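You operate a simulated robot arm through the tools that you are given. There is no shell and no other tool. Be economical: measure what you need, move in short steps, check, and stop when the job is done.

You are at the controls of a simulated robot arm. One attempt, no reset.

Task
Vent the air at the knob the display names, then clear the fault.
Fine: open the door, knob to VENT, pump on till the air is out, pump off, knob to OFF, shut the door, press CLEAR.

The check looks at the end state, three seconds after you hand in, the way a careful person would. Anything else that was tipped, shoved, dropped, spilled or broken makes it a failure.

Robot
A 7-joint arm with a two-finger gripper, on a carriage that runs on a rail from [-21, 1190] to [21, -1190] (x, y) and turns from -3.473 to 2.339 rad about z. Base frame: it is fixed where the carriage stands at the start and does not move with it; the origin is on the floor, on the carriage's upright axis, x ahead of it, y to its left, z up. Readings come in mm, rad, newtons and seconds.
Its first joint turns from -2.601 to 2.601 rad. Places, roughly: cabinet display [800, -200, 1400]; cabinet door [800, -600, 1200]; pump rocker [800, -100, 1000]. Payload 2.45 kg.
The tool frame sits at the grasp point between the pads (the TCP): z along the fingers, y along the line on which they close. The tips reach 26 mm beyond it. Largest opening 96 mm; the body of the gripper starts 69 mm behind the TCP.
Orientation is that of the tool frame in the base frame, as [roll, pitch, yaw] about the fixed x, y, z axes, in that order (R = Rz(yaw) Ry(pitch) Rx(roll)). With the fingers straight down and closing along the base's y, the tool's x points along the base's -x, its y along +y and its z along -z.

Tools
- The arm moves only by the tool drive_tool. Its argument "deltas" is a list of rows, each a list of 3 entries, a list of its own where there are three numbers: the shift along the tool's x, y, z in cm, then the turn, a rotation vector about the tool's x, y, z in rad, then the finger opening in cm, from 0 to 9.6. In form: [[[x, y, z], [wx, wy, wz], gripper], ...]. A call has 1 to 20 rows; each row is the pose to reach, as a shift and turn from the pose commanded when the call began, along the tool's axes at that moment. Each row takes 0.2 s and may step no farther than 50 mm and 0.15 rad from the row before; otherwise, or with a gripper value out of range, the whole call is refused. Where a pose cannot be reached the arm comes as near as it can. A force on the tool above 40 N (or 10 N above the force at the start of the call, whichever is more), or a blocked arm, ends the call early, and 0.2 s more pass. The fingers move at their own pace and stop on an object; they squeeze with about 38 N. The grip force told is the motor's: it shows also when the fingers shut on nothing. Time passes only in rows, and 0.2 s behind the last, so rows that repeat a pose let the fingers close. It gives the time, the measured TCP pose, the force on the tool (base axes), the opening and the grip force at its end, in the units of the frame above (readings bear some noise), with the torque about the TCP (base axes, N m) and any sound that the robot's microphone picked up.
- Cameras (640 x 400 px; columns grow to the right, rows downward): "scene" is now at [22.9, 112.4, 1709.5]; the picture's right is [-0.66, -0.75, 0.00], its down [-0.36, 0.32, -0.88] and it looks along [0.66, -0.57, -0.48] (base axes); focal length 279 px, centre (320, 200). "wrist" rides on the gripper at [82, 3, -98] in the tool frame; the picture's right is [-0.04, 1.00, 0.00], its down [-0.73, -0.03, -0.68] and it looks along [-0.68, -0.03, 0.73] (tool axes); focal length 256 px, centre (320, 200).
- capture(camera): a new picture of that camera. No time passes.
- lift_body(by): slides the trunk up (or, below 0, down) by that many mm; the arm and the scene camera ride with it, the base frame stays. It gives what a move gives, with no picture.
- roll_base(legs): drives the robot by 1 to 6 legs, each [ahead, left, turn to the left] in mm, mm and rad, along the robot's own axes; the way and the turn of a leg run together, so that a leg with both is an arc; at most 1500 mm and 3.142 rad a leg. The arm and the cameras ride along, it lands a little off, and it stops where it bumps. It keeps to its track: a leg is cut to what the track allows. It gives what a move gives.
- pan_tilt(pan, tilt): turns the head with the scene camera to pan (to the left, within 2.705 rad either way) and tilt (down, from -0.506 to 1.204), counted from straight ahead of the robot. It gives what a move gives.
- pixel_to_xyz(camera, pixels): for up to 12 pixels [column, row] of the newest picture of that camera ("zoom" is the newest enlarged one), the place [x, y, z] in the base frame of the surface seen there, good to about 2 mm. No time passes.
- enlarge(camera, box): a new picture of the part [left, top, right, bottom] of that camera's present view, enlarged. No time passes.
- close_job(): hands the job in; it is judged then, once.

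Go step by step. Measure first, check grasps and placings, and put right what went wrong. The budget is 80 turns and 68 pictures, counting those below and the enlarged ones. Unless the task says otherwise, let go and move clear before handing in, and close with one line.

The tools are called after ">>>" as name(argument=value, ...) on one line, values as JSON. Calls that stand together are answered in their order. drive_tool: Moves the arm, as the interface text tells. Its arguments: {"type":"object","properties":{"deltas":{"type":"array"}},"required":["deltas"]} The other tools are called the same way: lift_body (by) slides the trunk up or down; roll_base (legs) drives the base; pan_tilt (pan, tilt) turns the head that bears the scene camera; capture (camera) takes a picture; pixel_to_xyz (camera, pixels) gives the place of the surface under pixels of a picture; enlarge (camera, box) takes an enlarged picture of a part of a camera's view; close_job () hands the job in.

At the start:

```text
clock: 0.0
position: [613.4, -451.2, 1304.0]
tcp_rot: [3.141, 0.001, 3.14]
ft_force: [-0.7, 0.2, 0.1]
torque: [-0.03, 0.0, 0.02]
width: 95.9
grasp_force: 0.0
trunk travel left (down, up): [-687.0, 23.0]
robot x, y, heading: [2.4, -3.2, -0.005]
head pan, tilt: [-0.717, 0.506]
```

scene: 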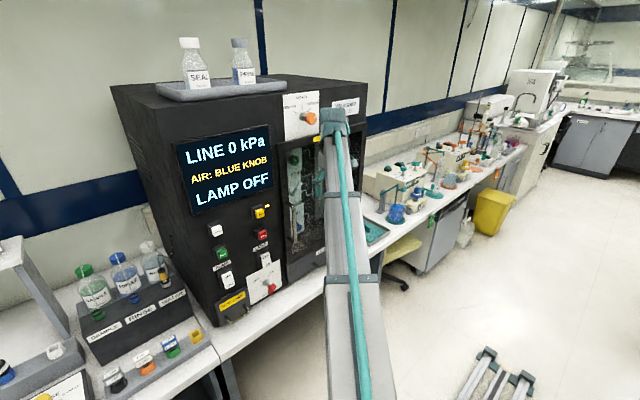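
wrist: 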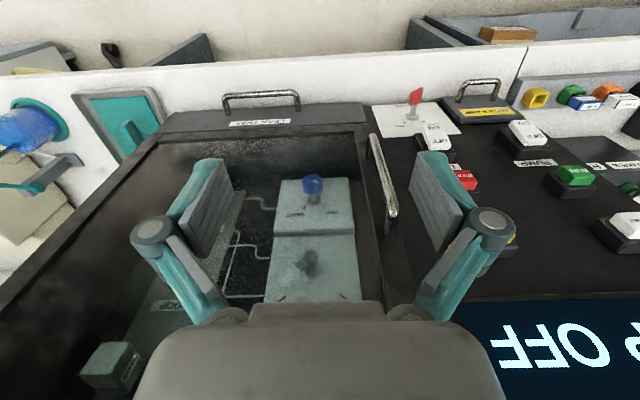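

The display reads "AIR: BLUE KNOB" and the wrist view shows a blue knob behind the door glass near (313,185). I'll enlarge the panel in both views.

>>> enlarge(camera="scene", box=[160, 80, 380, 330])

>>> enlarge(camera="wrist", box=[220, 70, 640, 330])

>>> pixel_to_xyz(camera="wrist", pixels=[[313, 183], [310, 262], [372, 140], [390, 215], [440, 135], [415, 97], [465, 180], [570, 180], [530, 133], [630, 225], [260, 100], [120, 365]])

```text
1.60 times, centred on (270, 205) of scene
```

zoom: 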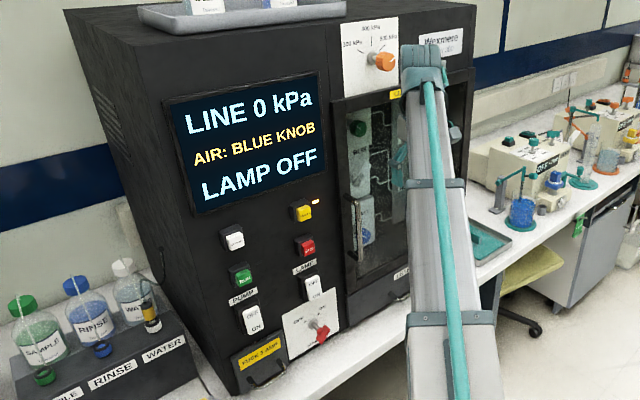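

```text
1.52 times, centred on (430, 200) of wrist
```

zoom: 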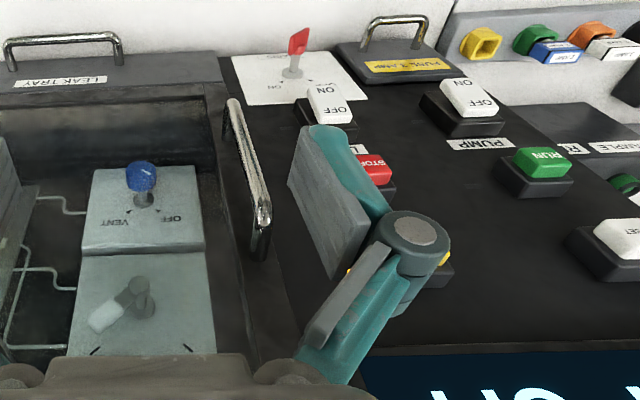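

```text
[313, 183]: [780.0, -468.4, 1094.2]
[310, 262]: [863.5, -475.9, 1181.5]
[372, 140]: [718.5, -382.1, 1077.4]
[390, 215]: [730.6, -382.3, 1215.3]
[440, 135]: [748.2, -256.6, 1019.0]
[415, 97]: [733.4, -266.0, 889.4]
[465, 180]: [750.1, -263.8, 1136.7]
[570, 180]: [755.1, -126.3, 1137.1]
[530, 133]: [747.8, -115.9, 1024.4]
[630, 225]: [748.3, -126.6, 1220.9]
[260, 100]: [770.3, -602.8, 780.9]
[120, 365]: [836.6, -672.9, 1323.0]
```

The door handle is a vertical bar at about (x 725, y -382, z 1077–1215), hinge likely on the right. I'll turn the tool to point ahead while drawing it back a bit, then look.

>>> drive_tool(deltas=[[[1, 0, 0], [0, -0.143, 0], 9.6], [[2, 0, 0], [0, -0.286, 0], 9.6], [[3, 0, 0], [0, -0.429, 0], 9.6], [[4, 0, 0], [0, -0.572, 0], 9.6], [[5, 0, 0], [0, -0.715, 0], 9.6], [[6, 0, 0], [0, -0.858, 0], 9.6], [[7, 0, 0], [0, -1.0, 0], 9.6], [[8, 0, 0], [0, -1.143, 0], 9.6], [[9, 0, 0], [0, -1.286, 0], 9.6], [[10, 0, 0], [0, -1.43, 0], 9.6], [[10, 0, 0], [0, -1.571, 0], 9.6]])

>>> capture(camera="scene")

>>> capture(camera="wrist")

```text
clock: 2.4
position: [512.9, -451.6, 1304.2]
tcp_rot: [0.025, 1.569, 0.026]
ft_force: [0.0, 0.7, 1.1]
torque: [0.03, -0.03, 0.02]
width: 95.9
grasp_force: 0.1
trunk travel left (down, up): [-687.0, 23.0]
robot x, y, heading: [1.3, 0.8, 0.001]
head pan, tilt: [-0.717, 0.506]
```

```text
63 pictures are left
```

scene: 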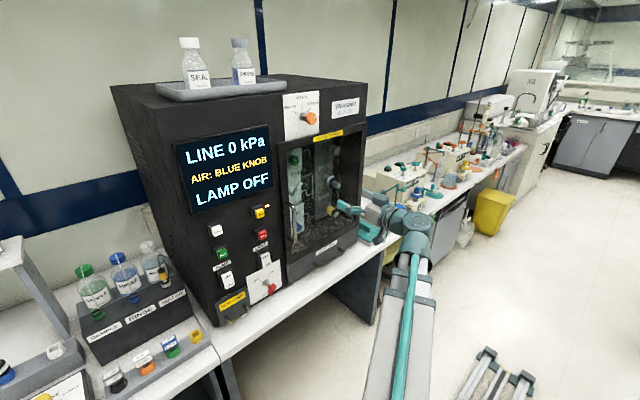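

```text
62 pictures are left
```

wrist: 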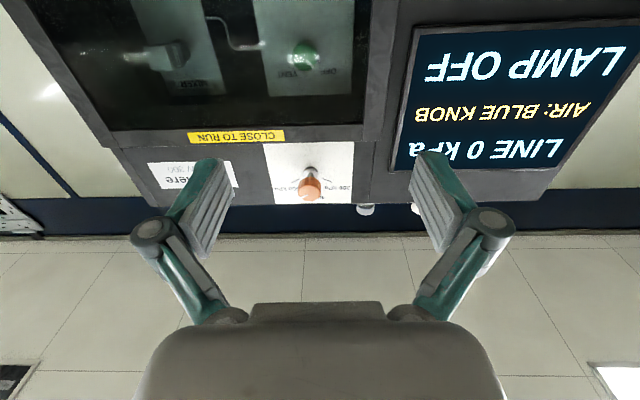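

The tool now points ahead and the door is visible in the scene around (320,190). I'll enlarge it and measure.

>>> enlarge(camera="scene", box=[200, 80, 380, 310])

>>> enlarge(camera="scene", box=[270, 110, 370, 270])

>>> pixel_to_xyz(camera="scene", pixels=[[284, 145], [364, 130], [290, 268], [358, 230], [276, 265], [300, 160], [297, 225], [320, 140], [293, 160], [304, 187], [320, 185], [333, 182]])

```text
1.74 times, centred on (290, 195) of scene
```

zoom: 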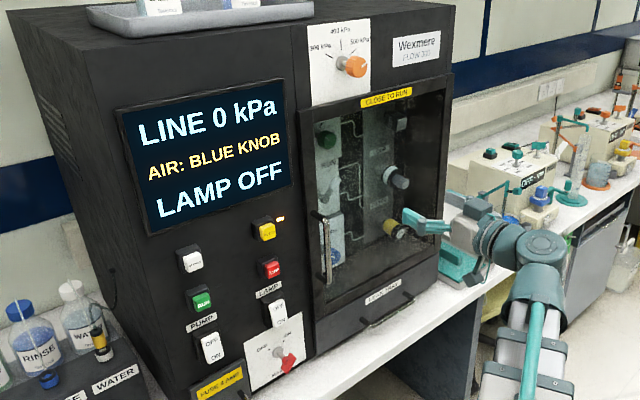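

```text
2.50 times, centred on (320, 190) of scene
```

zoom: 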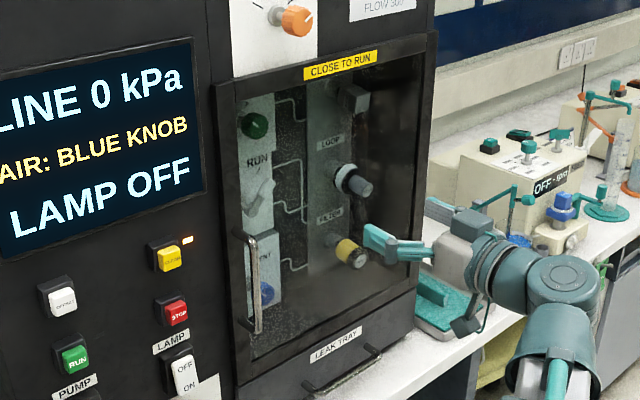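

```text
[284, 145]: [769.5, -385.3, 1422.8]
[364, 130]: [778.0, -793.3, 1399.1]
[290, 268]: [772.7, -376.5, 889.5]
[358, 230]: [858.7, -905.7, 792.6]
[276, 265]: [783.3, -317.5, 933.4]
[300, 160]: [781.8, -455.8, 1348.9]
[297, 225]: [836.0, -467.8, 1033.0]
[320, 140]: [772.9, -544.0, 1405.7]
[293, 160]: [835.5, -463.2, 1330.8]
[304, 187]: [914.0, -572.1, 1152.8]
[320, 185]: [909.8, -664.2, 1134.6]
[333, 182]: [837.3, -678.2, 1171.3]
```

Door spans about y -365…-790, z 970…1430, with the handle near y -382. I'll bring the open gripper in front of the handle and look.

>>> drive_tool(deltas=[[[4, 1.8, 1], [0, 0, 0], 9.6], [[8, 3.5, 2], [0, 0, 0], 9.6], [[12, 5.3, 3], [0, 0, 0], 9.6], [[15.8, 6.9, 5], [0, 0, 0], 9.6], [[15.8, 6.9, 9], [0, 0, 0], 9.6]])

>>> capture(camera="wrist")

>>> capture(camera="scene")

```text
clock: 3.6
position: [605.1, -382.3, 1141.8]
tcp_rot: [2.103, 1.57, 2.105]
ft_force: [0.0, -0.5, -0.7]
torque: [-0.02, -0.04, -0.02]
width: 95.8
grasp_force: 0.0
trunk travel left (down, up): [-687.0, 23.0]
robot x, y, heading: [0.3, -3.1, 0.001]
head pan, tilt: [-0.717, 0.506]
```

```text
59 pictures are left
```

wrist: 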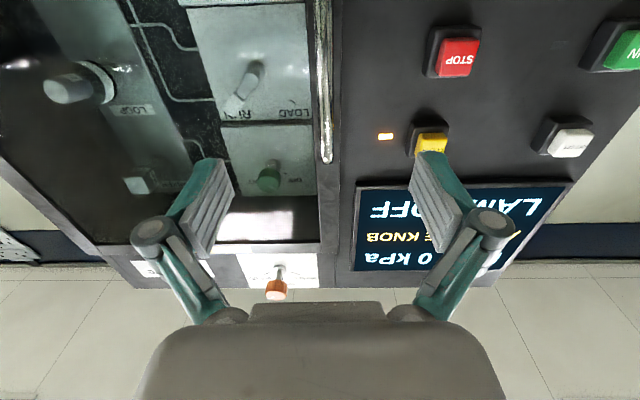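

```text
58 pictures are left
```

scene: 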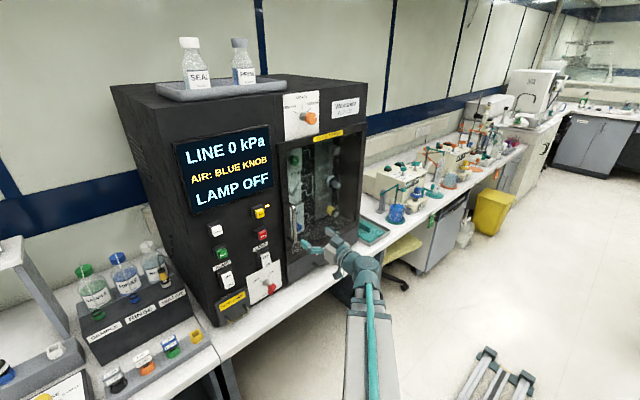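

The handle bar runs in the wrist view from (322,0) to (326,160). I'll measure it and the door edges.

>>> pixel_to_xyz(camera="wrist", pixels=[[323, 20], [324, 60], [325, 100], [326, 150], [326, 161], [334, 120], [338, 270], [110, 265], [0, 165], [318, 150], [270, 178], [250, 75]])

>>> pixel_to_xyz(camera="scene", pixels=[[290, 205], [291, 238], [292, 245], [290, 255], [283, 262], [298, 266], [220, 283], [228, 278], [225, 305], [235, 302], [216, 230], [221, 252]])

```text
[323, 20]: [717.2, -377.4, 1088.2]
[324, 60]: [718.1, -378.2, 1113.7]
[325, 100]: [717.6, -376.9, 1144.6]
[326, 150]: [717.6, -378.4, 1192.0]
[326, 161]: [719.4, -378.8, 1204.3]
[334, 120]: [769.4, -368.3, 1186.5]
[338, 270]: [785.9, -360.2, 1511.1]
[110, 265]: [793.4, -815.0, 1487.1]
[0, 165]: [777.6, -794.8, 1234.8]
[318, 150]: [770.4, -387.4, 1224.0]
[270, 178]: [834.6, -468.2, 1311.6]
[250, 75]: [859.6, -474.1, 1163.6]
```

```text
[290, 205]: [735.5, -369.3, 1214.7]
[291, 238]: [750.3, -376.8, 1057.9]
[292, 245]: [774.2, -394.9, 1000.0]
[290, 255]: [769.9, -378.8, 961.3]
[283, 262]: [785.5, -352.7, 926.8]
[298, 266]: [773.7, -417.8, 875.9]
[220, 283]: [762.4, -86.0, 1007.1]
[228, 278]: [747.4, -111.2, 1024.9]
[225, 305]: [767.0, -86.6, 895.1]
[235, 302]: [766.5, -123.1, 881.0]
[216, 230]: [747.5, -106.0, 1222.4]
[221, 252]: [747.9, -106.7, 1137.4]
```

The handle centre is at about (722, -378, 1140). I'll advance around it and close.

>>> drive_tool(deltas=[[[0, 0.4, 4], [0, 0, 0], 9.6], [[0, 0.4, 8], [0, 0, 0], 9.6], [[0, 0.4, 11.7], [0, 0, 0], 9.6], [[0, 0.4, 11.7], [0, 0, 0], 4], [[0, 0.4, 11.7], [0, 0, 0], 0], [[0, 0.4, 11.7], [0, 0, 0], 0], [[0, 0.4, 11.7], [0, 0, 0], 0]])

>>> capture(camera="wrist")

```text
clock: 5.2
position: [721.5, -377.9, 1148.1]
tcp_rot: [0.342, 1.571, 0.34]
ft_force: [1.7, -0.8, 1.6]
torque: [-0.07, 0.13, -0.02]
width: 12.9
grasp_force: 39.2
trunk travel left (down, up): [-687.0, 23.0]
robot x, y, heading: [1.8, 2.1, 0.004]
head pan, tilt: [-0.717, 0.506]
```

```text
57 pictures are left
```

wrist: 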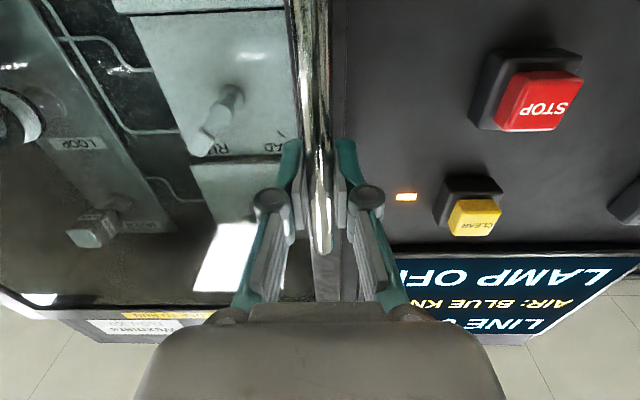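

The bar is held (12.9 mm). I'll pull the door along an arc about the hinge near (775,-795).

>>> drive_tool(deltas=[[[0, -0.3, -2.0], [-0.05, 0, 0], 0], [[0, -0.74, -4.14], [-0.1, 0, 0], 0], [[0, -1.25, -6.2], [-0.15, 0, 0], 0], [[0, -1.88, -8.18], [-0.2, 0, 0], 0], [[0, -2.6, -10.2], [-0.25, 0, 0], 0], [[0, -3.43, -12.1], [-0.3, 0, 0], 0]])

>>> capture(camera="scene")

```text
clock: 6.6
position: [597.5, -414.5, 1148.6]
tcp_rot: [0.323, 1.569, 0.622]
ft_force: [2.7, -6.8, 10.4]
torque: [-0.02, -0.24, -0.21]
width: 12.6
grasp_force: 39.0
trunk travel left (down, up): [-687.0, 23.0]
robot x, y, heading: [-1.2, -1.1, -0.003]
head pan, tilt: [-0.717, 0.506]
```

```text
56 pictures are left
```

scene: 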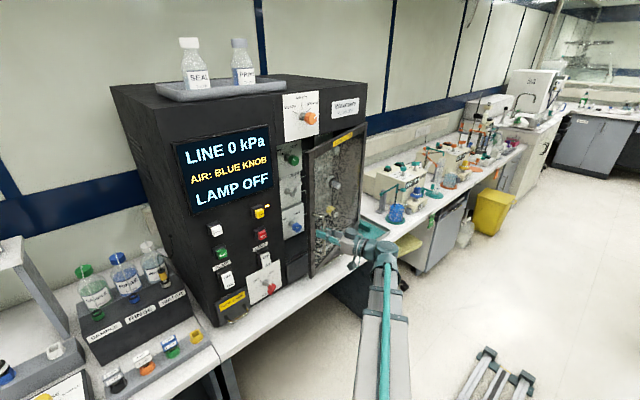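

The door swung 0.3 rad open smoothly. I'll repeat the same arc for another 0.3 rad.

>>> drive_tool(deltas=[[[0, -0.3, -2.0], [-0.05, 0, 0], 0], [[0, -0.74, -4.14], [-0.1, 0, 0], 0], [[0, -1.25, -6.2], [-0.15, 0, 0], 0], [[0, -1.88, -8.18], [-0.2, 0, 0], 0], [[0, -2.6, -10.2], [-0.25, 0, 0], 0], [[0, -3.43, -12.1], [-0.3, 0, 0], 0]])

>>> capture(camera="scene")

```text
clock: 8.0
position: [493.3, -483.4, 1147.1]
tcp_rot: [-0.236, 1.562, 0.36]
ft_force: [12.9, -16.4, 32.1]
torque: [0.08, -0.02, -0.18]
width: 12.8
grasp_force: 39.5
trunk travel left (down, up): [-687.0, 23.0]
robot x, y, heading: [0.7, -1.2, 0.0]
head pan, tilt: [-0.717, 0.506]
```

```text
55 pictures are left
```

scene: 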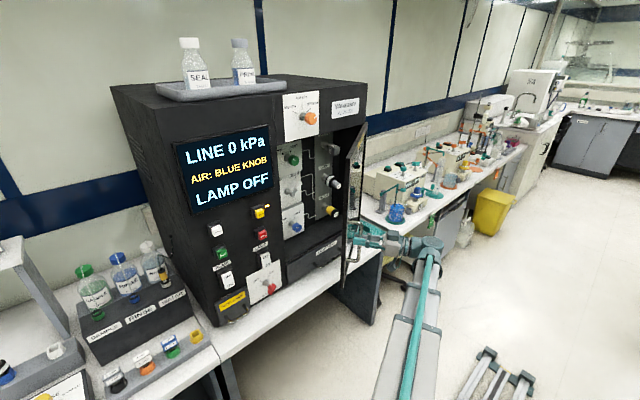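

The door is roughly 0.6 rad open with the strain building (32 N up). I'll release and back off from the handle.

>>> drive_tool(deltas=[[[0, 0, 0], [0, 0, 0], 4], [[0, 0, 0], [0, 0, 0], 6], [[0, 0, -4], [0, 0, 0], 6], [[0, 0, -8], [0, 0, 0], 6], [[0, 0, -10], [0, 0, 0], 6]])

>>> capture(camera="scene")

>>> capture(camera="wrist")

```text
clock: 9.2
position: [411.6, -538.8, 1146.5]
tcp_rot: [-2.059, 1.57, -1.459]
ft_force: [-0.1, 0.1, -0.1]
torque: [0.02, 0.02, 0.02]
width: 59.9
grasp_force: 0.1
trunk travel left (down, up): [-687.0, 23.0]
robot x, y, heading: [-0.7, 0.8, 0.001]
head pan, tilt: [-0.717, 0.506]
```

```text
54 pictures are left
```

scene: 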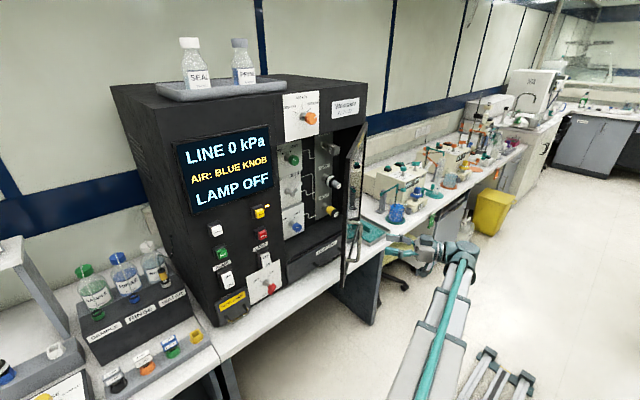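

```text
53 pictures are left
```

wrist: 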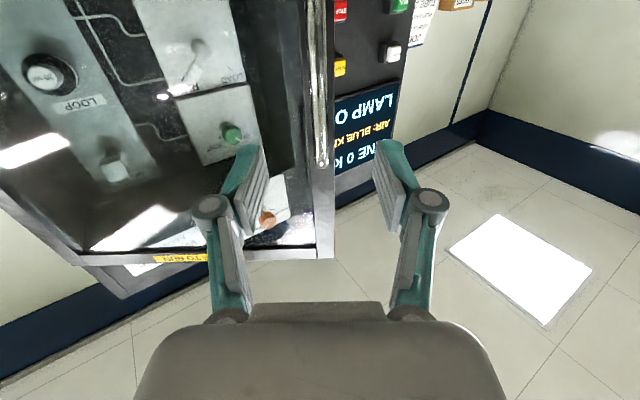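

The door stays put. I'll measure its free edge and re-aim the tool from the inside to push it further open.

>>> pixel_to_xyz(camera="scene", pixels=[[342, 285], [346, 260], [347, 180], [355, 150], [366, 128], [360, 160]])

>>> pixel_to_xyz(camera="wrist", pixels=[[320, 160], [318, 100], [325, 245], [90, 255], [328, 150]])

>>> enlarge(camera="scene", box=[270, 110, 370, 290])

```text
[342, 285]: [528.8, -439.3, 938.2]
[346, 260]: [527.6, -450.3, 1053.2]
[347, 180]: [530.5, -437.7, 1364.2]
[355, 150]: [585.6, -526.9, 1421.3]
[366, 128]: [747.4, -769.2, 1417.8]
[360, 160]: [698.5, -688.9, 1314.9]
```

```text
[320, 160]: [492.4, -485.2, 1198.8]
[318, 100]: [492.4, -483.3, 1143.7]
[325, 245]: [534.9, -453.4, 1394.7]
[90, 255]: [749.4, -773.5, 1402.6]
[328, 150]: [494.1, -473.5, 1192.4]
```

```text
2.22 times, centred on (320, 200) of scene
```

zoom: 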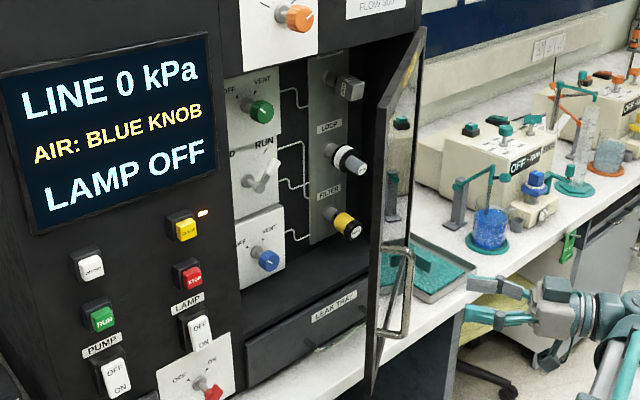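

The free edge is at (529,-440). I'll swing the closed gripper around to the inner side of the door, pointing toward it.

>>> drive_tool(deltas=[[[0, 3.28, 2.25], [0.14, 0, 0], 3], [[0, 6.57, 4.5], [0.28, 0, 0], 0], [[0, 9.85, 6.74], [0.42, 0, 0], 0], [[0, 13.1, 9.0], [0.56, 0, 0], 0], [[0, 16.4, 11.24], [0.7, 0, 0], 0], [[0, 15.7, 14.0], [0.84, 0, 0], 0], [[0, 15.0, 16.8], [0.98, 0, 0], 0], [[0, 14.3, 19.6], [1.12, 0, 0], 0], [[0, 13.6, 22.4], [1.26, 0, 0], 0]])

>>> capture(camera="wrist")

>>> capture(camera="scene")

```text
clock: 11.2
position: [607.3, -390.2, 1124.4]
tcp_rot: [-2.26, 1.566, -2.848]
ft_force: [-3.2, 6.1, 0.8]
torque: [0.03, 0.02, -0.03]
width: 0.0
grasp_force: 28.4
out of reach, approached as far as the arm can: row 4, 5, 6, 7, 8, 9
trunk travel left (down, up): [-687.0, 23.0]
robot x, y, heading: [-0.3, 1.0, -0.0]
head pan, tilt: [-0.717, 0.506]
```

```text
51 pictures are left
```

wrist: 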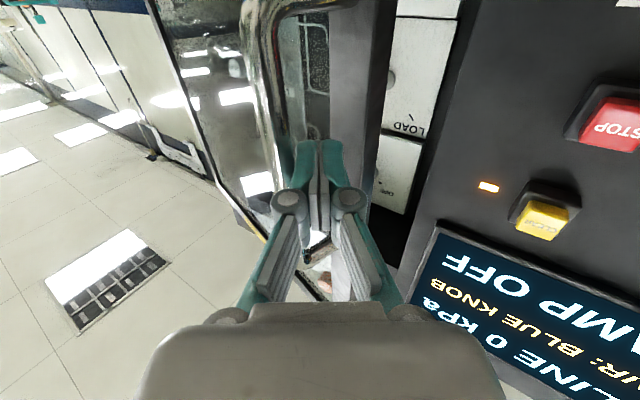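

```text
50 pictures are left
```

scene: 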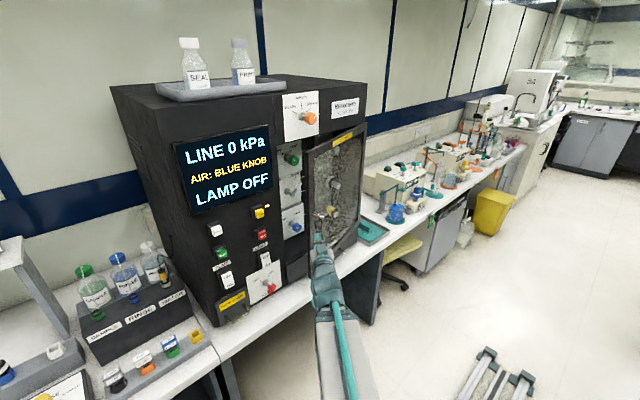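

My move went out of reach near the robot and pressed the door back to about 0.3 rad; contact is light. I'll shift the carriage left to clear the door and gain comfortable reach, then look.

>>> roll_base(legs=[[0, 150, 0]])

>>> capture(camera="scene")

```text
clock: 12.6
position: [603.9, -243.9, 1125.4]
tcp_rot: [-2.9, 1.569, 2.794]
ft_force: [-0.3, 0.0, 0.3]
torque: [-0.03, 0.03, -0.01]
width: 0.2
grasp_force: 29.2
trunk travel left (down, up): [-687.0, 23.0]
robot x, y, heading: [-3.3, 143.4, 0.003]
head pan, tilt: [-0.717, 0.506]
```

```text
49 pictures are left
```

scene: 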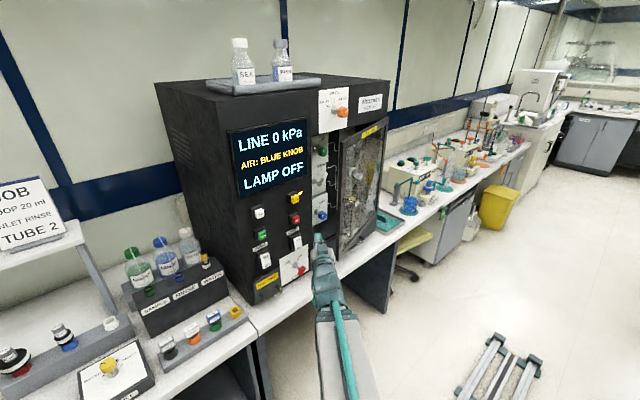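

Clear now. I'll measure the door's free edge from this view.

>>> pixel_to_xyz(camera="scene", pixels=[[340, 253], [341, 225], [344, 160], [387, 122], [350, 215], [319, 214]])

>>> enlarge(camera="scene", box=[280, 90, 400, 290])

```text
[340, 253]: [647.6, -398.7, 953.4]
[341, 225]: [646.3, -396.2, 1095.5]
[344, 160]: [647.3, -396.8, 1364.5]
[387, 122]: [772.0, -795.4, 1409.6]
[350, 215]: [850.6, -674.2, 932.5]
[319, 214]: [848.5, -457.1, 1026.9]
```

```text
2.00 times, centred on (340, 190) of scene
```

zoom: 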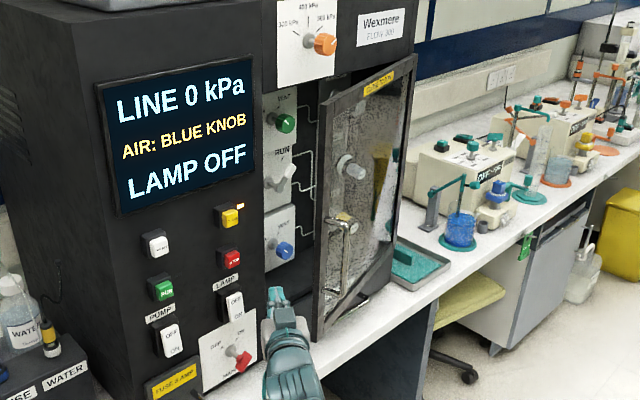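

The edge is at (647,-397), leaving a ~110 mm gap. I'll turn the tool to about -1.2 rad heading in front of the gap and check.

>>> drive_tool(deltas=[[[0, -0.6, 2.4], [0.12, 0, 0], 0], [[0, -1.1, 4.9], [0.24, 0, 0], 0], [[0, -1.7, 7.3], [0.37, 0, 0], 0], [[0, -2.2, 9.8], [0.49, 0, 0], 0], [[0, -2.8, 12.2], [0.61, 0, 0], 0]])

>>> capture(camera="scene")

>>> capture(camera="wrist")

```text
clock: 13.8
position: [688.6, -333.8, 1121.0]
tcp_rot: [1.031, 1.569, -0.169]
ft_force: [-0.1, -0.1, 0.3]
torque: [-0.01, 0.0, -0.01]
width: 0.2
grasp_force: 28.6
out of reach, approached as far as the arm can: row 1, 2, 3
trunk travel left (down, up): [-687.0, 23.0]
robot x, y, heading: [-1.2, 148.9, 0.001]
head pan, tilt: [-0.717, 0.506]
```

```text
47 pictures are left
```

scene: 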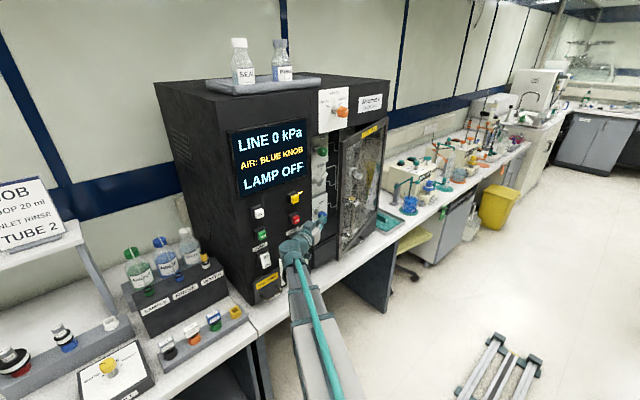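

```text
46 pictures are left
```

wrist: 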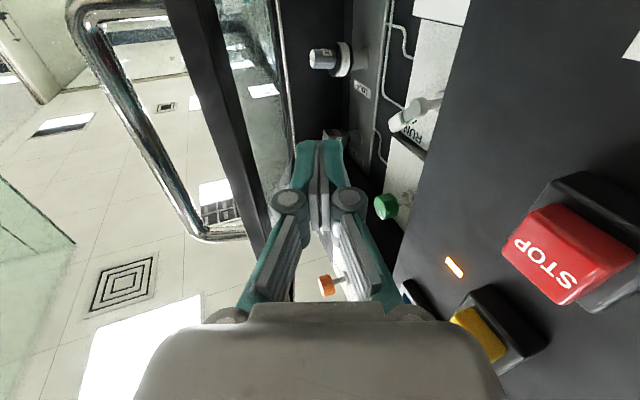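

The closed fingers point into the gap beside the door edge. I'll insert about 8 cm and hook the inner face, pulling it along its arc.

>>> drive_tool(deltas=[[[0, -0.5, 4], [0, 0, 0], 0], [[0, -1.0, 7.9], [0, 0, 0], 0], [[0, -3.6, 7.3], [0, 0, 0], 0], [[0, -6.6, 7.1], [0, 0, 0], 0], [[0, -9.5, 6.9], [0, 0, 0], 0], [[0, -12.4, 7.1], [0, 0, 0], 0], [[0, -15.3, 7.5], [0, 0, 0], 0]])

>>> capture(camera="scene")

```text
clock: 15.4
position: [572.5, -458.2, 1126.2]
tcp_rot: [-3.006, 1.569, 2.079]
ft_force: [-0.4, -0.5, 0.3]
torque: [-0.03, -0.01, 0.03]
width: 0.0
grasp_force: 28.1
trunk travel left (down, up): [-687.0, 23.0]
robot x, y, heading: [-0.3, 149.1, -0.002]
head pan, tilt: [-0.717, 0.506]
```

```text
45 pictures are left
```

scene: 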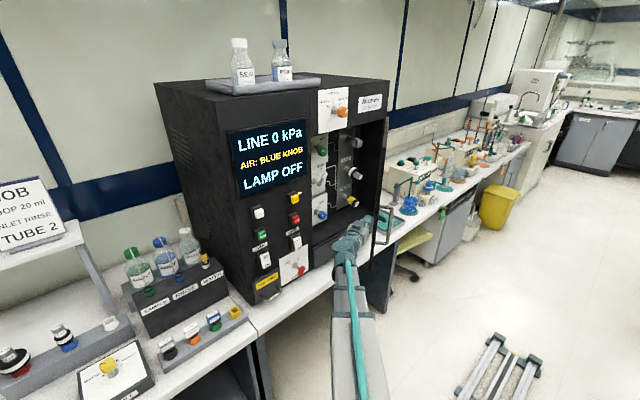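

The door is following the hook. I'll continue along the arc to about 1.05 rad.

>>> drive_tool(deltas=[[[0, -2.9, 0.6], [0, 0, 0], 0], [[0, -5.7, 1.4], [0, 0, 0], 0], [[0, -8.5, 2.4], [0, 0, 0], 0], [[0, -11.2, 3.6], [0, 0, 0], 0], [[0, -13.7, 5.0], [0, 0, 0], 0], [[0, -16.2, 6.6], [0, 0, 0], 0]])

>>> capture(camera="scene")

```text
clock: 16.8
position: [448.1, -579.8, 1124.6]
tcp_rot: [-2.83, 1.568, 2.253]
ft_force: [-1.1, 0.7, -0.3]
torque: [0.01, 0.01, -0.02]
width: 0.0
grasp_force: 28.5
trunk travel left (down, up): [-687.0, 23.0]
robot x, y, heading: [-5.5, 146.8, 0.004]
head pan, tilt: [-0.717, 0.506]
```

```text
44 pictures are left
```

scene: 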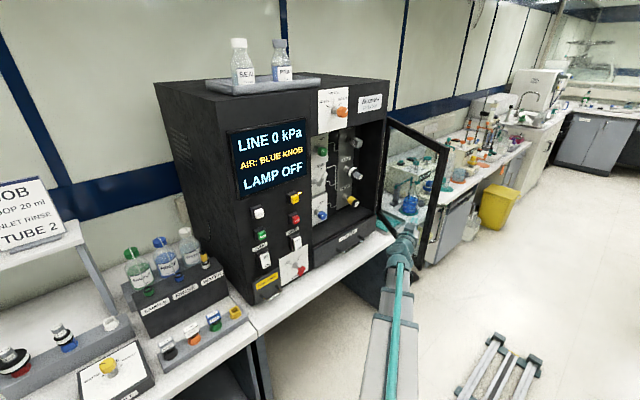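

The door is well open (about 1.1 rad). I'll look closely at the knobs and measure the blue one.

>>> enlarge(camera="scene", box=[300, 130, 364, 230])

>>> pixel_to_xyz(camera="scene", pixels=[[320, 215], [318, 206], [323, 205], [315, 216], [326, 216], [354, 203]])

```text
4.00 times, centred on (332, 180) of scene
```

zoom: 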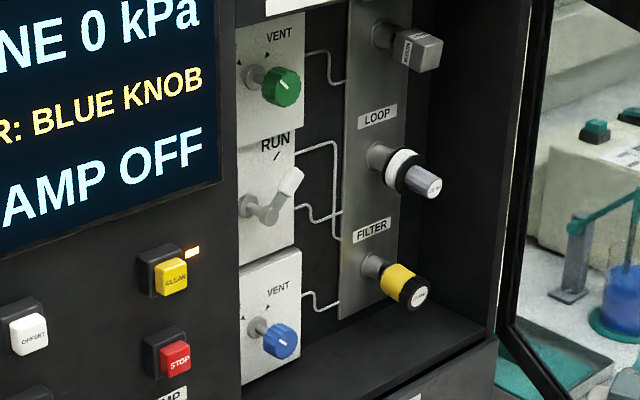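

```text
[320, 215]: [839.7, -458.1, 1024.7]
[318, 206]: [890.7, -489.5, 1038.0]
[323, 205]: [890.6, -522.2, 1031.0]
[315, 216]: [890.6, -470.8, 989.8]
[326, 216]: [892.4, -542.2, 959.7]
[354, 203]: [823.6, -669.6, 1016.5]
```

The blue knob's face is near (838,-460,1024) with its pointer at OFF (up-left); VENT is up-right. I'll bring the gripper in front of it.

>>> drive_tool(deltas=[[[0.9, 3.0, -0.2], [-0.13, 0, 0], 0], [[1.8, 6.0, -0.5], [-0.26, 0, 0], 0], [[2.7, 8.9, -0.7], [-0.4, 0, 0], 0], [[3.6, 11.9, -1.0], [-0.53, 0, 0], 0], [[4.5, 14.9, -1.2], [-0.67, 0, 0], 0], [[5.4, 17.9, -1.4], [-0.8, 0, 0], 0], [[6.3, 20.8, -1.7], [-0.93, 0, 0], 0], [[7.1, 23.8, -1.9], [-1.07, 0, 0], 3], [[8.0, 26.8, -2.1], [-1.2, 0, 0], 5]])

>>> capture(camera="wrist")

>>> capture(camera="scene")

```text
clock: 18.8
position: [690.5, -465.0, 1041.3]
tcp_rot: [2.538, 1.569, 2.541]
ft_force: [0.6, 0.2, 0.2]
torque: [-0.01, 0.0, -0.01]
width: 50.1
grasp_force: 0.0
trunk travel left (down, up): [-687.0, 23.0]
robot x, y, heading: [-2.2, 147.5, -0.0]
head pan, tilt: [-0.717, 0.506]
```

```text
42 pictures are left
```

wrist: 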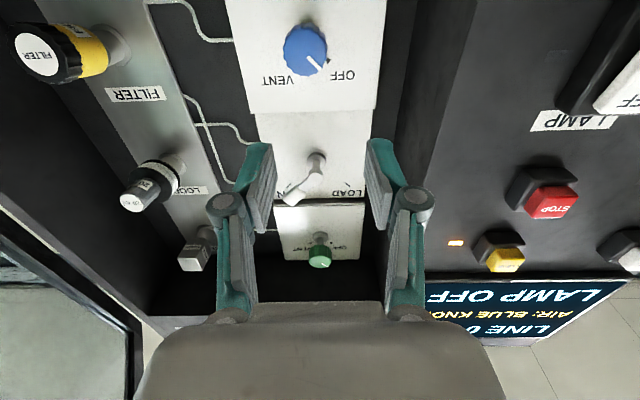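

```text
41 pictures are left
```

scene: 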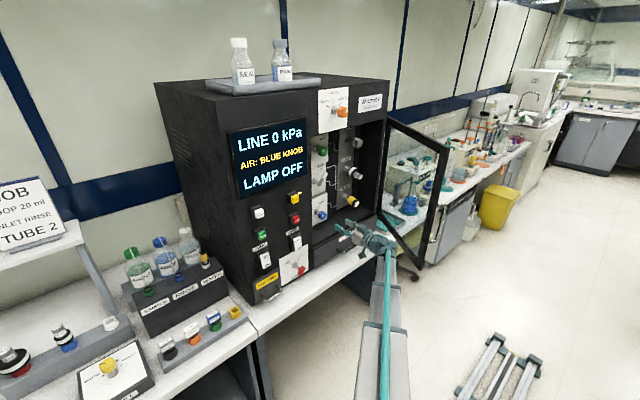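

Now the blue knob is seen directly at wrist (305,50), pointer toward OFF. I'll enlarge and measure it.

>>> enlarge(camera="wrist", box=[230, 0, 390, 130])

>>> pixel_to_xyz(camera="wrist", pixels=[[305, 50], [288, 50], [324, 50], [306, 30], [300, 70], [340, 55], [270, 60], [250, 100], [318, 156], [290, 195], [380, 60], [320, 258]])

```text
3.08 times, centred on (310, 65) of wrist
```

zoom: 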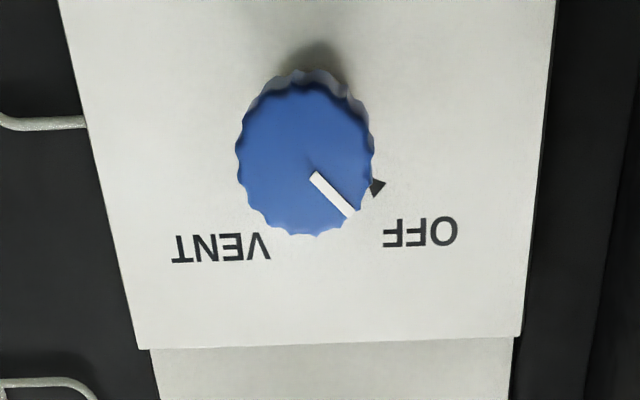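

```text
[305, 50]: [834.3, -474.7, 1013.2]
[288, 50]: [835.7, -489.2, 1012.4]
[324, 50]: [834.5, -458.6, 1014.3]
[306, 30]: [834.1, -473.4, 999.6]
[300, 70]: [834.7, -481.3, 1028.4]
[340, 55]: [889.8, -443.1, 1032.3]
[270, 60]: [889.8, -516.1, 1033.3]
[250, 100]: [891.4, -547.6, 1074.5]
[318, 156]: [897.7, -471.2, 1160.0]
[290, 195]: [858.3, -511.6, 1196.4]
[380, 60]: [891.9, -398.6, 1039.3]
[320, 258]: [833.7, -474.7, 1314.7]
```

The knob's face centre is (834,-475,1015), about 36 mm across, needing a 90° clockwise turn. I'll pre-roll the tool -0.785 rad and advance with fingers open 60 mm.

>>> drive_tool(deltas=[[[1, -0.4, 0], [0, 0, -0.14], 6], [[2, -0.8, 0], [0, 0, -0.28], 6], [[2.6, -1.0, 0], [0, 0, -0.42], 6], [[2.6, -1.0, 1], [0, 0, -0.56], 6], [[2.6, -1.0, 3], [0, 0, -0.7], 6], [[2.6, -1.0, 6], [0, 0, -0.785], 6], [[2.6, -1.0, 9], [0, 0, -0.785], 6]])

>>> capture(camera="wrist")

```text
clock: 20.4
position: [778.2, -472.7, 1016.7]
tcp_rot: [-1.573, 0.784, -1.571]
ft_force: [0.4, 0.6, 0.2]
torque: [-0.03, 0.0, 0.01]
width: 60.0
grasp_force: 0.0
trunk travel left (down, up): [-687.0, 23.0]
robot x, y, heading: [-0.3, 147.8, -0.0]
head pan, tilt: [-0.717, 0.506]
```

```text
39 pictures are left
```

wrist: 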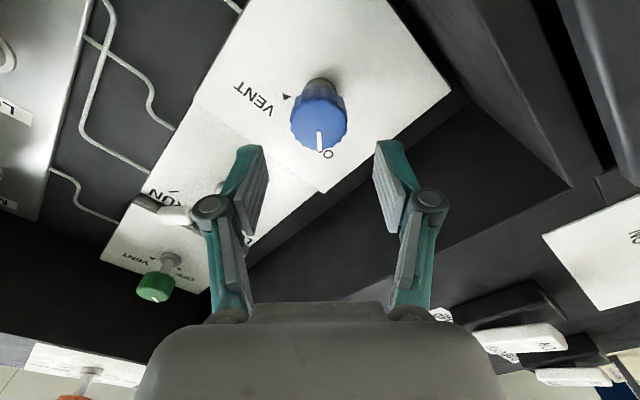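

The knob is centred between the fingers (319,125). I'll advance 6.2 cm and close.

>>> drive_tool(deltas=[[[0, 0, 3], [0, 0, 0], 6], [[0, 0, 6.1], [0, 0, 0], 6], [[0, 0, 6.1], [0, 0, 0], 3], [[0, 0, 6.1], [0, 0, 0], 0], [[0, 0, 6.1], [0, 0, 0], 0], [[0, 0, 6.1], [0, 0, 0], 0]])

>>> capture(camera="wrist")

```text
clock: 21.8
position: [839.8, -473.7, 1016.7]
tcp_rot: [-1.575, 0.787, -1.574]
ft_force: [0.4, 2.2, -6.1]
torque: [0.0, 0.25, -0.12]
width: 37.1
grasp_force: 45.0
trunk travel left (down, up): [-687.0, 23.0]
robot x, y, heading: [1.0, 147.9, -0.006]
head pan, tilt: [-0.717, 0.506]
```

```text
38 pictures are left
```

wrist: 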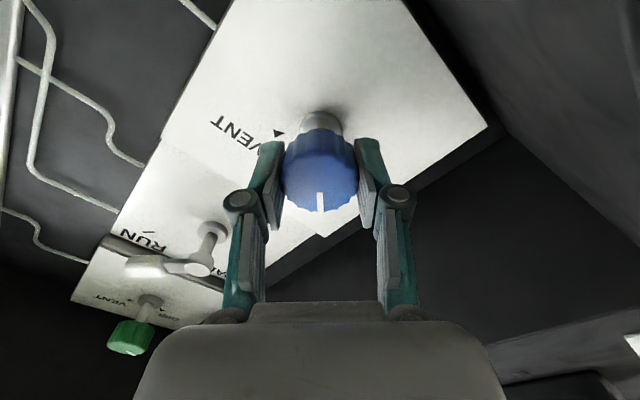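

Firm grip at 37 mm. I'll measure the VENT arrow and stem to know the exact turn.

>>> pixel_to_xyz(camera="wrist", pixels=[[278, 133], [320, 118], [305, 115], [338, 115], [320, 192], [320, 210], [236, 132], [149, 301], [131, 299], [165, 308], [127, 352]])

>>> enlarge(camera="wrist", box=[200, 70, 440, 230])

```text
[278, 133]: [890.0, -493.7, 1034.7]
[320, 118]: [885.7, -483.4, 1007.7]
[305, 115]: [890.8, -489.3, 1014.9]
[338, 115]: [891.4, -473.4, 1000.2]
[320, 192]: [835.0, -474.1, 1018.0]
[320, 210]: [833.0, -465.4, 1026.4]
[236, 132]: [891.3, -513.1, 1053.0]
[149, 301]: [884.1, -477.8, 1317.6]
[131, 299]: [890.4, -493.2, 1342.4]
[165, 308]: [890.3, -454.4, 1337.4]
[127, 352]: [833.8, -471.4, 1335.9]
```

```text
2.50 times, centred on (320, 150) of wrist
```

zoom: 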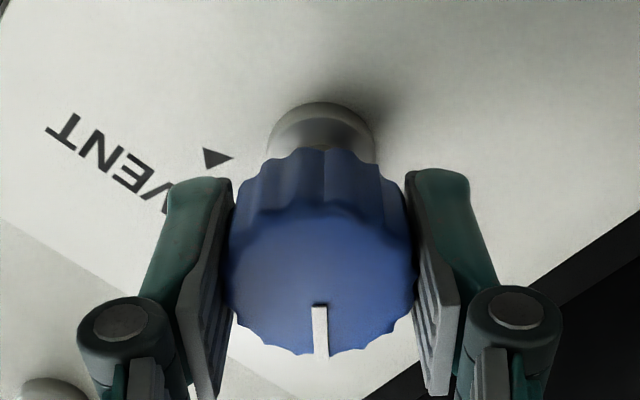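

VENT's arrow is exactly 45° up-right of centre and the pointer is 45° up-left, so I'll turn 90° clockwise (+z).

>>> drive_tool(deltas=[[[0, 0, 0], [0, 0, 0.14], 0], [[0, 0, 0], [0, 0, 0.28], 0], [[0, 0, 0], [0, 0, 0.42], 0], [[0, 0, 0], [0, 0, 0.56], 0], [[0, 0, 0], [0, 0, 0.7], 0], [[0, 0, 0], [0, 0, 0.84], 0], [[0, 0, 0], [0, 0, 0.98], 0], [[0, 0, 0], [0, 0, 1.12], 0], [[0, 0, 0], [0, 0, 1.26], 0], [[0, 0, 0], [0, 0, 1.4], 0], [[0, 0, 0], [0, 0, 1.52], 0], [[0, 0, 0], [0, 0, 1.571], 0]])

>>> capture(camera="wrist")

```text
clock: 24.4
position: [839.5, -477.2, 1016.3]
tcp_rot: [1.571, 0.782, 1.572]
ft_force: [-23.6, -14.0, -14.2]
torque: [-0.25, 0.22, -0.01]
width: 37.3
grasp_force: 44.8
trunk travel left (down, up): [-687.0, 23.0]
robot x, y, heading: [-3.4, 145.8, 0.003]
head pan, tilt: [-0.717, 0.506]
```

```text
36 pictures are left
```

wrist: 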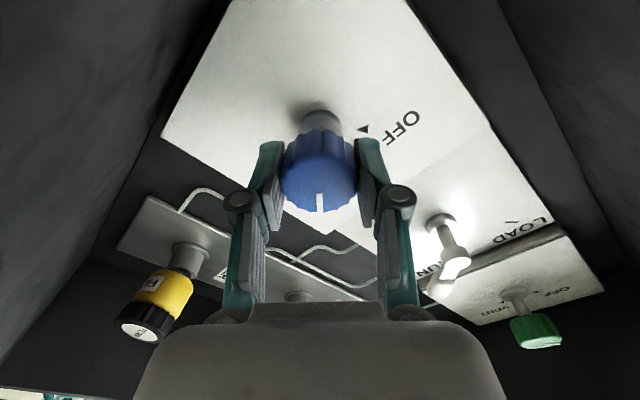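

The knob now points to VENT. I'll release, withdraw straight out, unroll the tool and check.

>>> drive_tool(deltas=[[[0, 0, 0], [0, 0, 0], 4], [[0, 0, 0], [0, 0, 0], 6], [[0, 0, -3], [0, 0, 0], 6], [[0, 0, -7], [0, 0, -0.1], 6], [[0, 0, -11], [0, 0, -0.24], 6], [[0, 0, -15], [0, 0, -0.38], 6], [[0, 0, -16], [0, 0, -0.52], 3], [[0, 0, -16], [0, 0, -0.66], 0], [[0, 0, -16], [0, 0, -0.785], 0]])

>>> capture(camera="wrist")

>>> capture(camera="scene")

```text
clock: 26.4
position: [680.6, -473.7, 1019.0]
tcp_rot: [-2.651, 1.569, -2.65]
ft_force: [-0.3, -0.1, 0.7]
torque: [0.03, 0.01, 0.01]
width: 0.3
grasp_force: 29.1
trunk travel left (down, up): [-687.0, 23.0]
robot x, y, heading: [-6.1, 152.0, 0.006]
head pan, tilt: [-0.717, 0.506]
```

```text
35 pictures are left
```

wrist: 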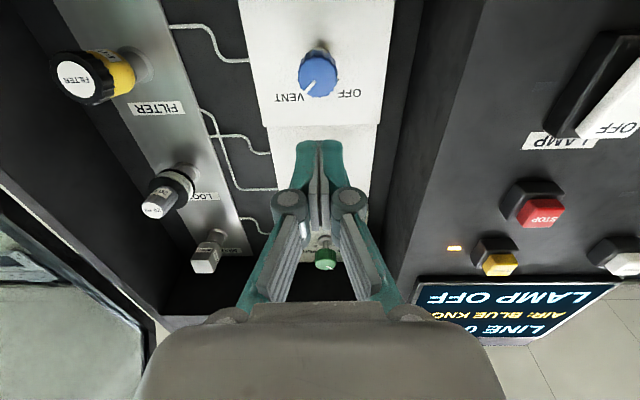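

```text
34 pictures are left
```

scene: 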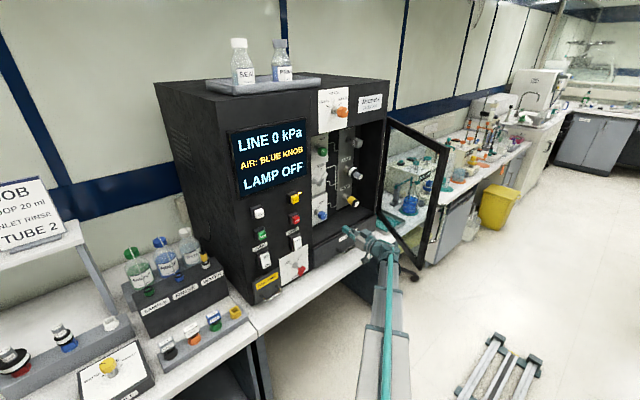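

Knob confirmed on VENT. I'll move across in front of the PUMP rocker near (748,-113,1024).

>>> drive_tool(deltas=[[[0, 2, -4], [0, 0, 0], 0], [[0, 6.5, -4], [0, 0, 0], 0], [[0, 11, -4], [0, 0, 0], 0], [[0, 15.5, -4], [0, 0, 0], 0], [[0, 20, -4], [0, 0, 0], 0], [[0, 24.5, -4], [0, 0, 0], 0], [[0, 29, -4], [0, 0, 0], 0], [[0, 33, -4], [0, 0, 0], 0], [[0, 36, -4], [0, 0, 0], 0]])

>>> capture(camera="wrist")

>>> capture(camera="scene")

```text
clock: 28.4
position: [641.3, -112.6, 1019.2]
tcp_rot: [2.172, 1.569, 2.172]
ft_force: [-0.6, 0.0, -0.2]
torque: [0.01, 0.0, 0.01]
width: 0.2
grasp_force: 28.8
trunk travel left (down, up): [-687.0, 23.0]
robot x, y, heading: [-1.8, 146.4, -0.001]
head pan, tilt: [-0.717, 0.506]
```

```text
33 pictures are left
```

wrist: 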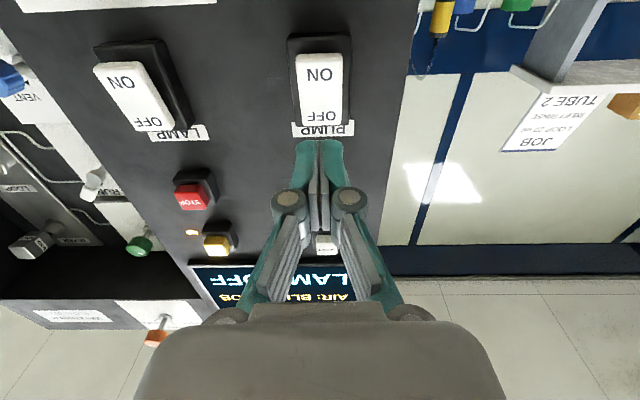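

```text
32 pictures are left
```

scene: 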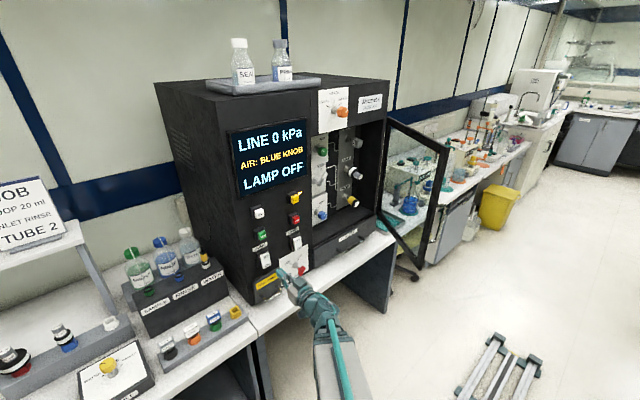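

The PUMP rocker is at (320,90), ON half below OFF. I'll measure both halves.

>>> pixel_to_xyz(camera="wrist", pixels=[[318, 58], [320, 72], [320, 92], [320, 115], [320, 124], [300, 90], [340, 90], [290, 60]])

>>> enlarge(camera="wrist", box=[260, 20, 390, 140])

```text
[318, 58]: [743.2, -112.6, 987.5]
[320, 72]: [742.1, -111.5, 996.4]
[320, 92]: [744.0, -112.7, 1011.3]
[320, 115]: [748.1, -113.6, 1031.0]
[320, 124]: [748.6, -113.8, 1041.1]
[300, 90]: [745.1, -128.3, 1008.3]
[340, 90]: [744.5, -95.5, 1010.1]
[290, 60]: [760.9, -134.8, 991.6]
```

```text
3.33 times, centred on (325, 80) of wrist
```

zoom: 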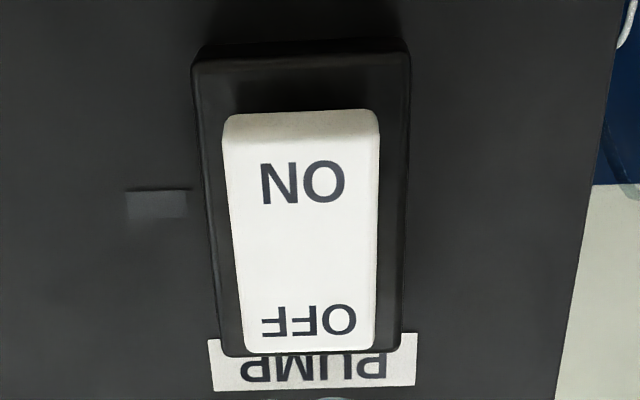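

The ON half (z≈992) stands proud at x 742. I'll press it with the closed fingertips.

>>> drive_tool(deltas=[[[2.7, 0, 3], [0, 0, 0], 0], [[2.7, 0, 6], [0, 0, 0], 0], [[2.7, 0, 7.2], [0, 0, 0], 0], [[2.7, 0, 7.7], [0, 0, 0], 0], [[2.7, 0, 8.2], [0, 0, 0], 0], [[2.7, 0, 8.6], [0, 0, 0], 0]])

>>> enlarge(camera="scene", box=[220, 120, 360, 300])

```text
clock: 29.8
position: [722.9, -113.3, 990.9]
tcp_rot: [2.938, 1.566, 2.936]
ft_force: [-12.2, 0.8, -1.8]
torque: [0.04, -0.07, 0.08]
width: 0.0
grasp_force: 28.1
trunk travel left (down, up): [-687.0, 23.0]
robot x, y, heading: [-2.5, 146.2, -0.0]
head pan, tilt: [-0.717, 0.506]
stopped in row 6: the force on the tool passed its limit at 43 N (the readings are from after the stop); the commanded pose is now the measured one
```

```text
2.22 times, centred on (290, 210) of scene
```

zoom: 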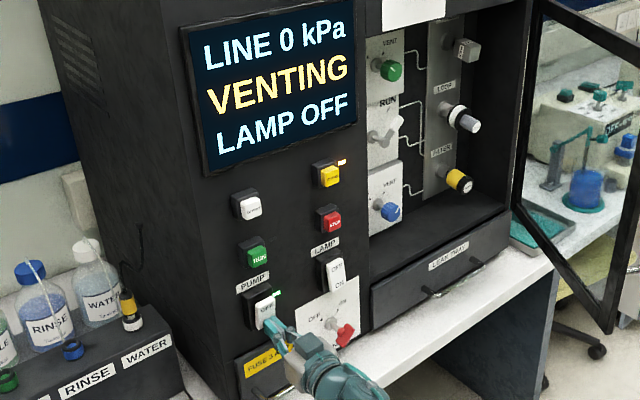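

The display says VENTING and the pump LED is lit. I'll back off to in front of the OFF half and wait.

>>> drive_tool(deltas=[[[0, 0, -3], [0, 0, 0], 0], [[-2, 0, -3], [0, 0, 0], 0], [[-4.1, 0, -3], [0, 0, 0], 0], [[-4.1, 0, -3], [0, 0, 0], 0], [[-4.1, 0, -3], [0, 0, 0], 0], [[-4.1, 0, -3], [0, 0, 0], 0], [[-4.1, 0, -3], [0, 0, 0], 0], [[-4.1, 0, -3], [0, 0, 0], 0], [[-4.1, 0, -3], [0, 0, 0], 0], [[-4.1, 0, -3], [0, 0, 0], 0]])

>>> enlarge(camera="scene", box=[220, 120, 360, 300])

```text
clock: 32.0
position: [695.1, -113.8, 1031.6]
tcp_rot: [2.987, 1.566, 2.987]
ft_force: [-0.9, 0.3, 0.2]
torque: [-0.05, 0.03, 0.01]
width: 0.1
grasp_force: 28.3
trunk travel left (down, up): [-687.0, 23.0]
robot x, y, heading: [-2.2, 144.8, -0.002]
head pan, tilt: [-0.717, 0.506]
```

```text
2.22 times, centred on (290, 210) of scene
```

zoom: 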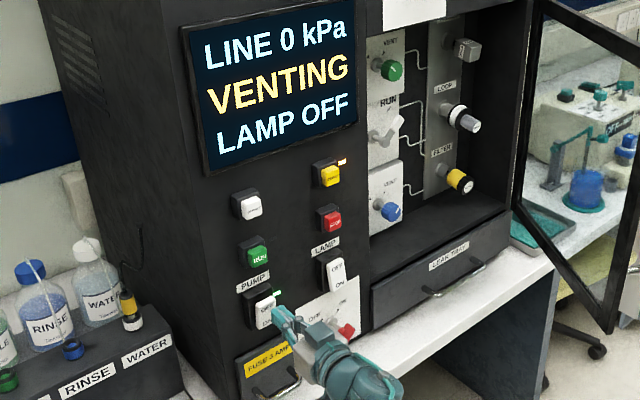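

Still VENTING; I'll wait 3 s more.

>>> drive_tool(deltas=[[[0, 0, 0], [0, 0, 0], 0], [[0, 0, 0], [0, 0, 0], 0], [[0, 0, 0], [0, 0, 0], 0], [[0, 0, 0], [0, 0, 0], 0], [[0, 0, 0], [0, 0, 0], 0], [[0, 0, 0], [0, 0, 0], 0], [[0, 0, 0], [0, 0, 0], 0], [[0, 0, 0], [0, 0, 0], 0], [[0, 0, 0], [0, 0, 0], 0], [[0, 0, 0], [0, 0, 0], 0], [[0, 0, 0], [0, 0, 0], 0], [[0, 0, 0], [0, 0, 0], 0], [[0, 0, 0], [0, 0, 0], 0], [[0, 0, 0], [0, 0, 0], 0]])

>>> enlarge(camera="scene", box=[220, 120, 360, 300])

```text
clock: 35.0
position: [693.9, -115.9, 1031.4]
tcp_rot: [2.99, 1.564, 2.987]
ft_force: [0.1, 0.0, 0.1]
torque: [0.01, 0.0, 0.02]
width: 0.1
grasp_force: 28.6
trunk travel left (down, up): [-687.0, 23.0]
robot x, y, heading: [-2.9, 146.8, 0.001]
head pan, tilt: [-0.717, 0.506]
```

```text
2.22 times, centred on (290, 210) of scene
```

zoom: 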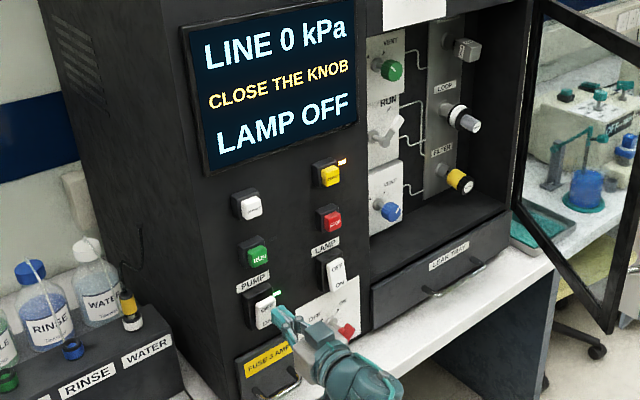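

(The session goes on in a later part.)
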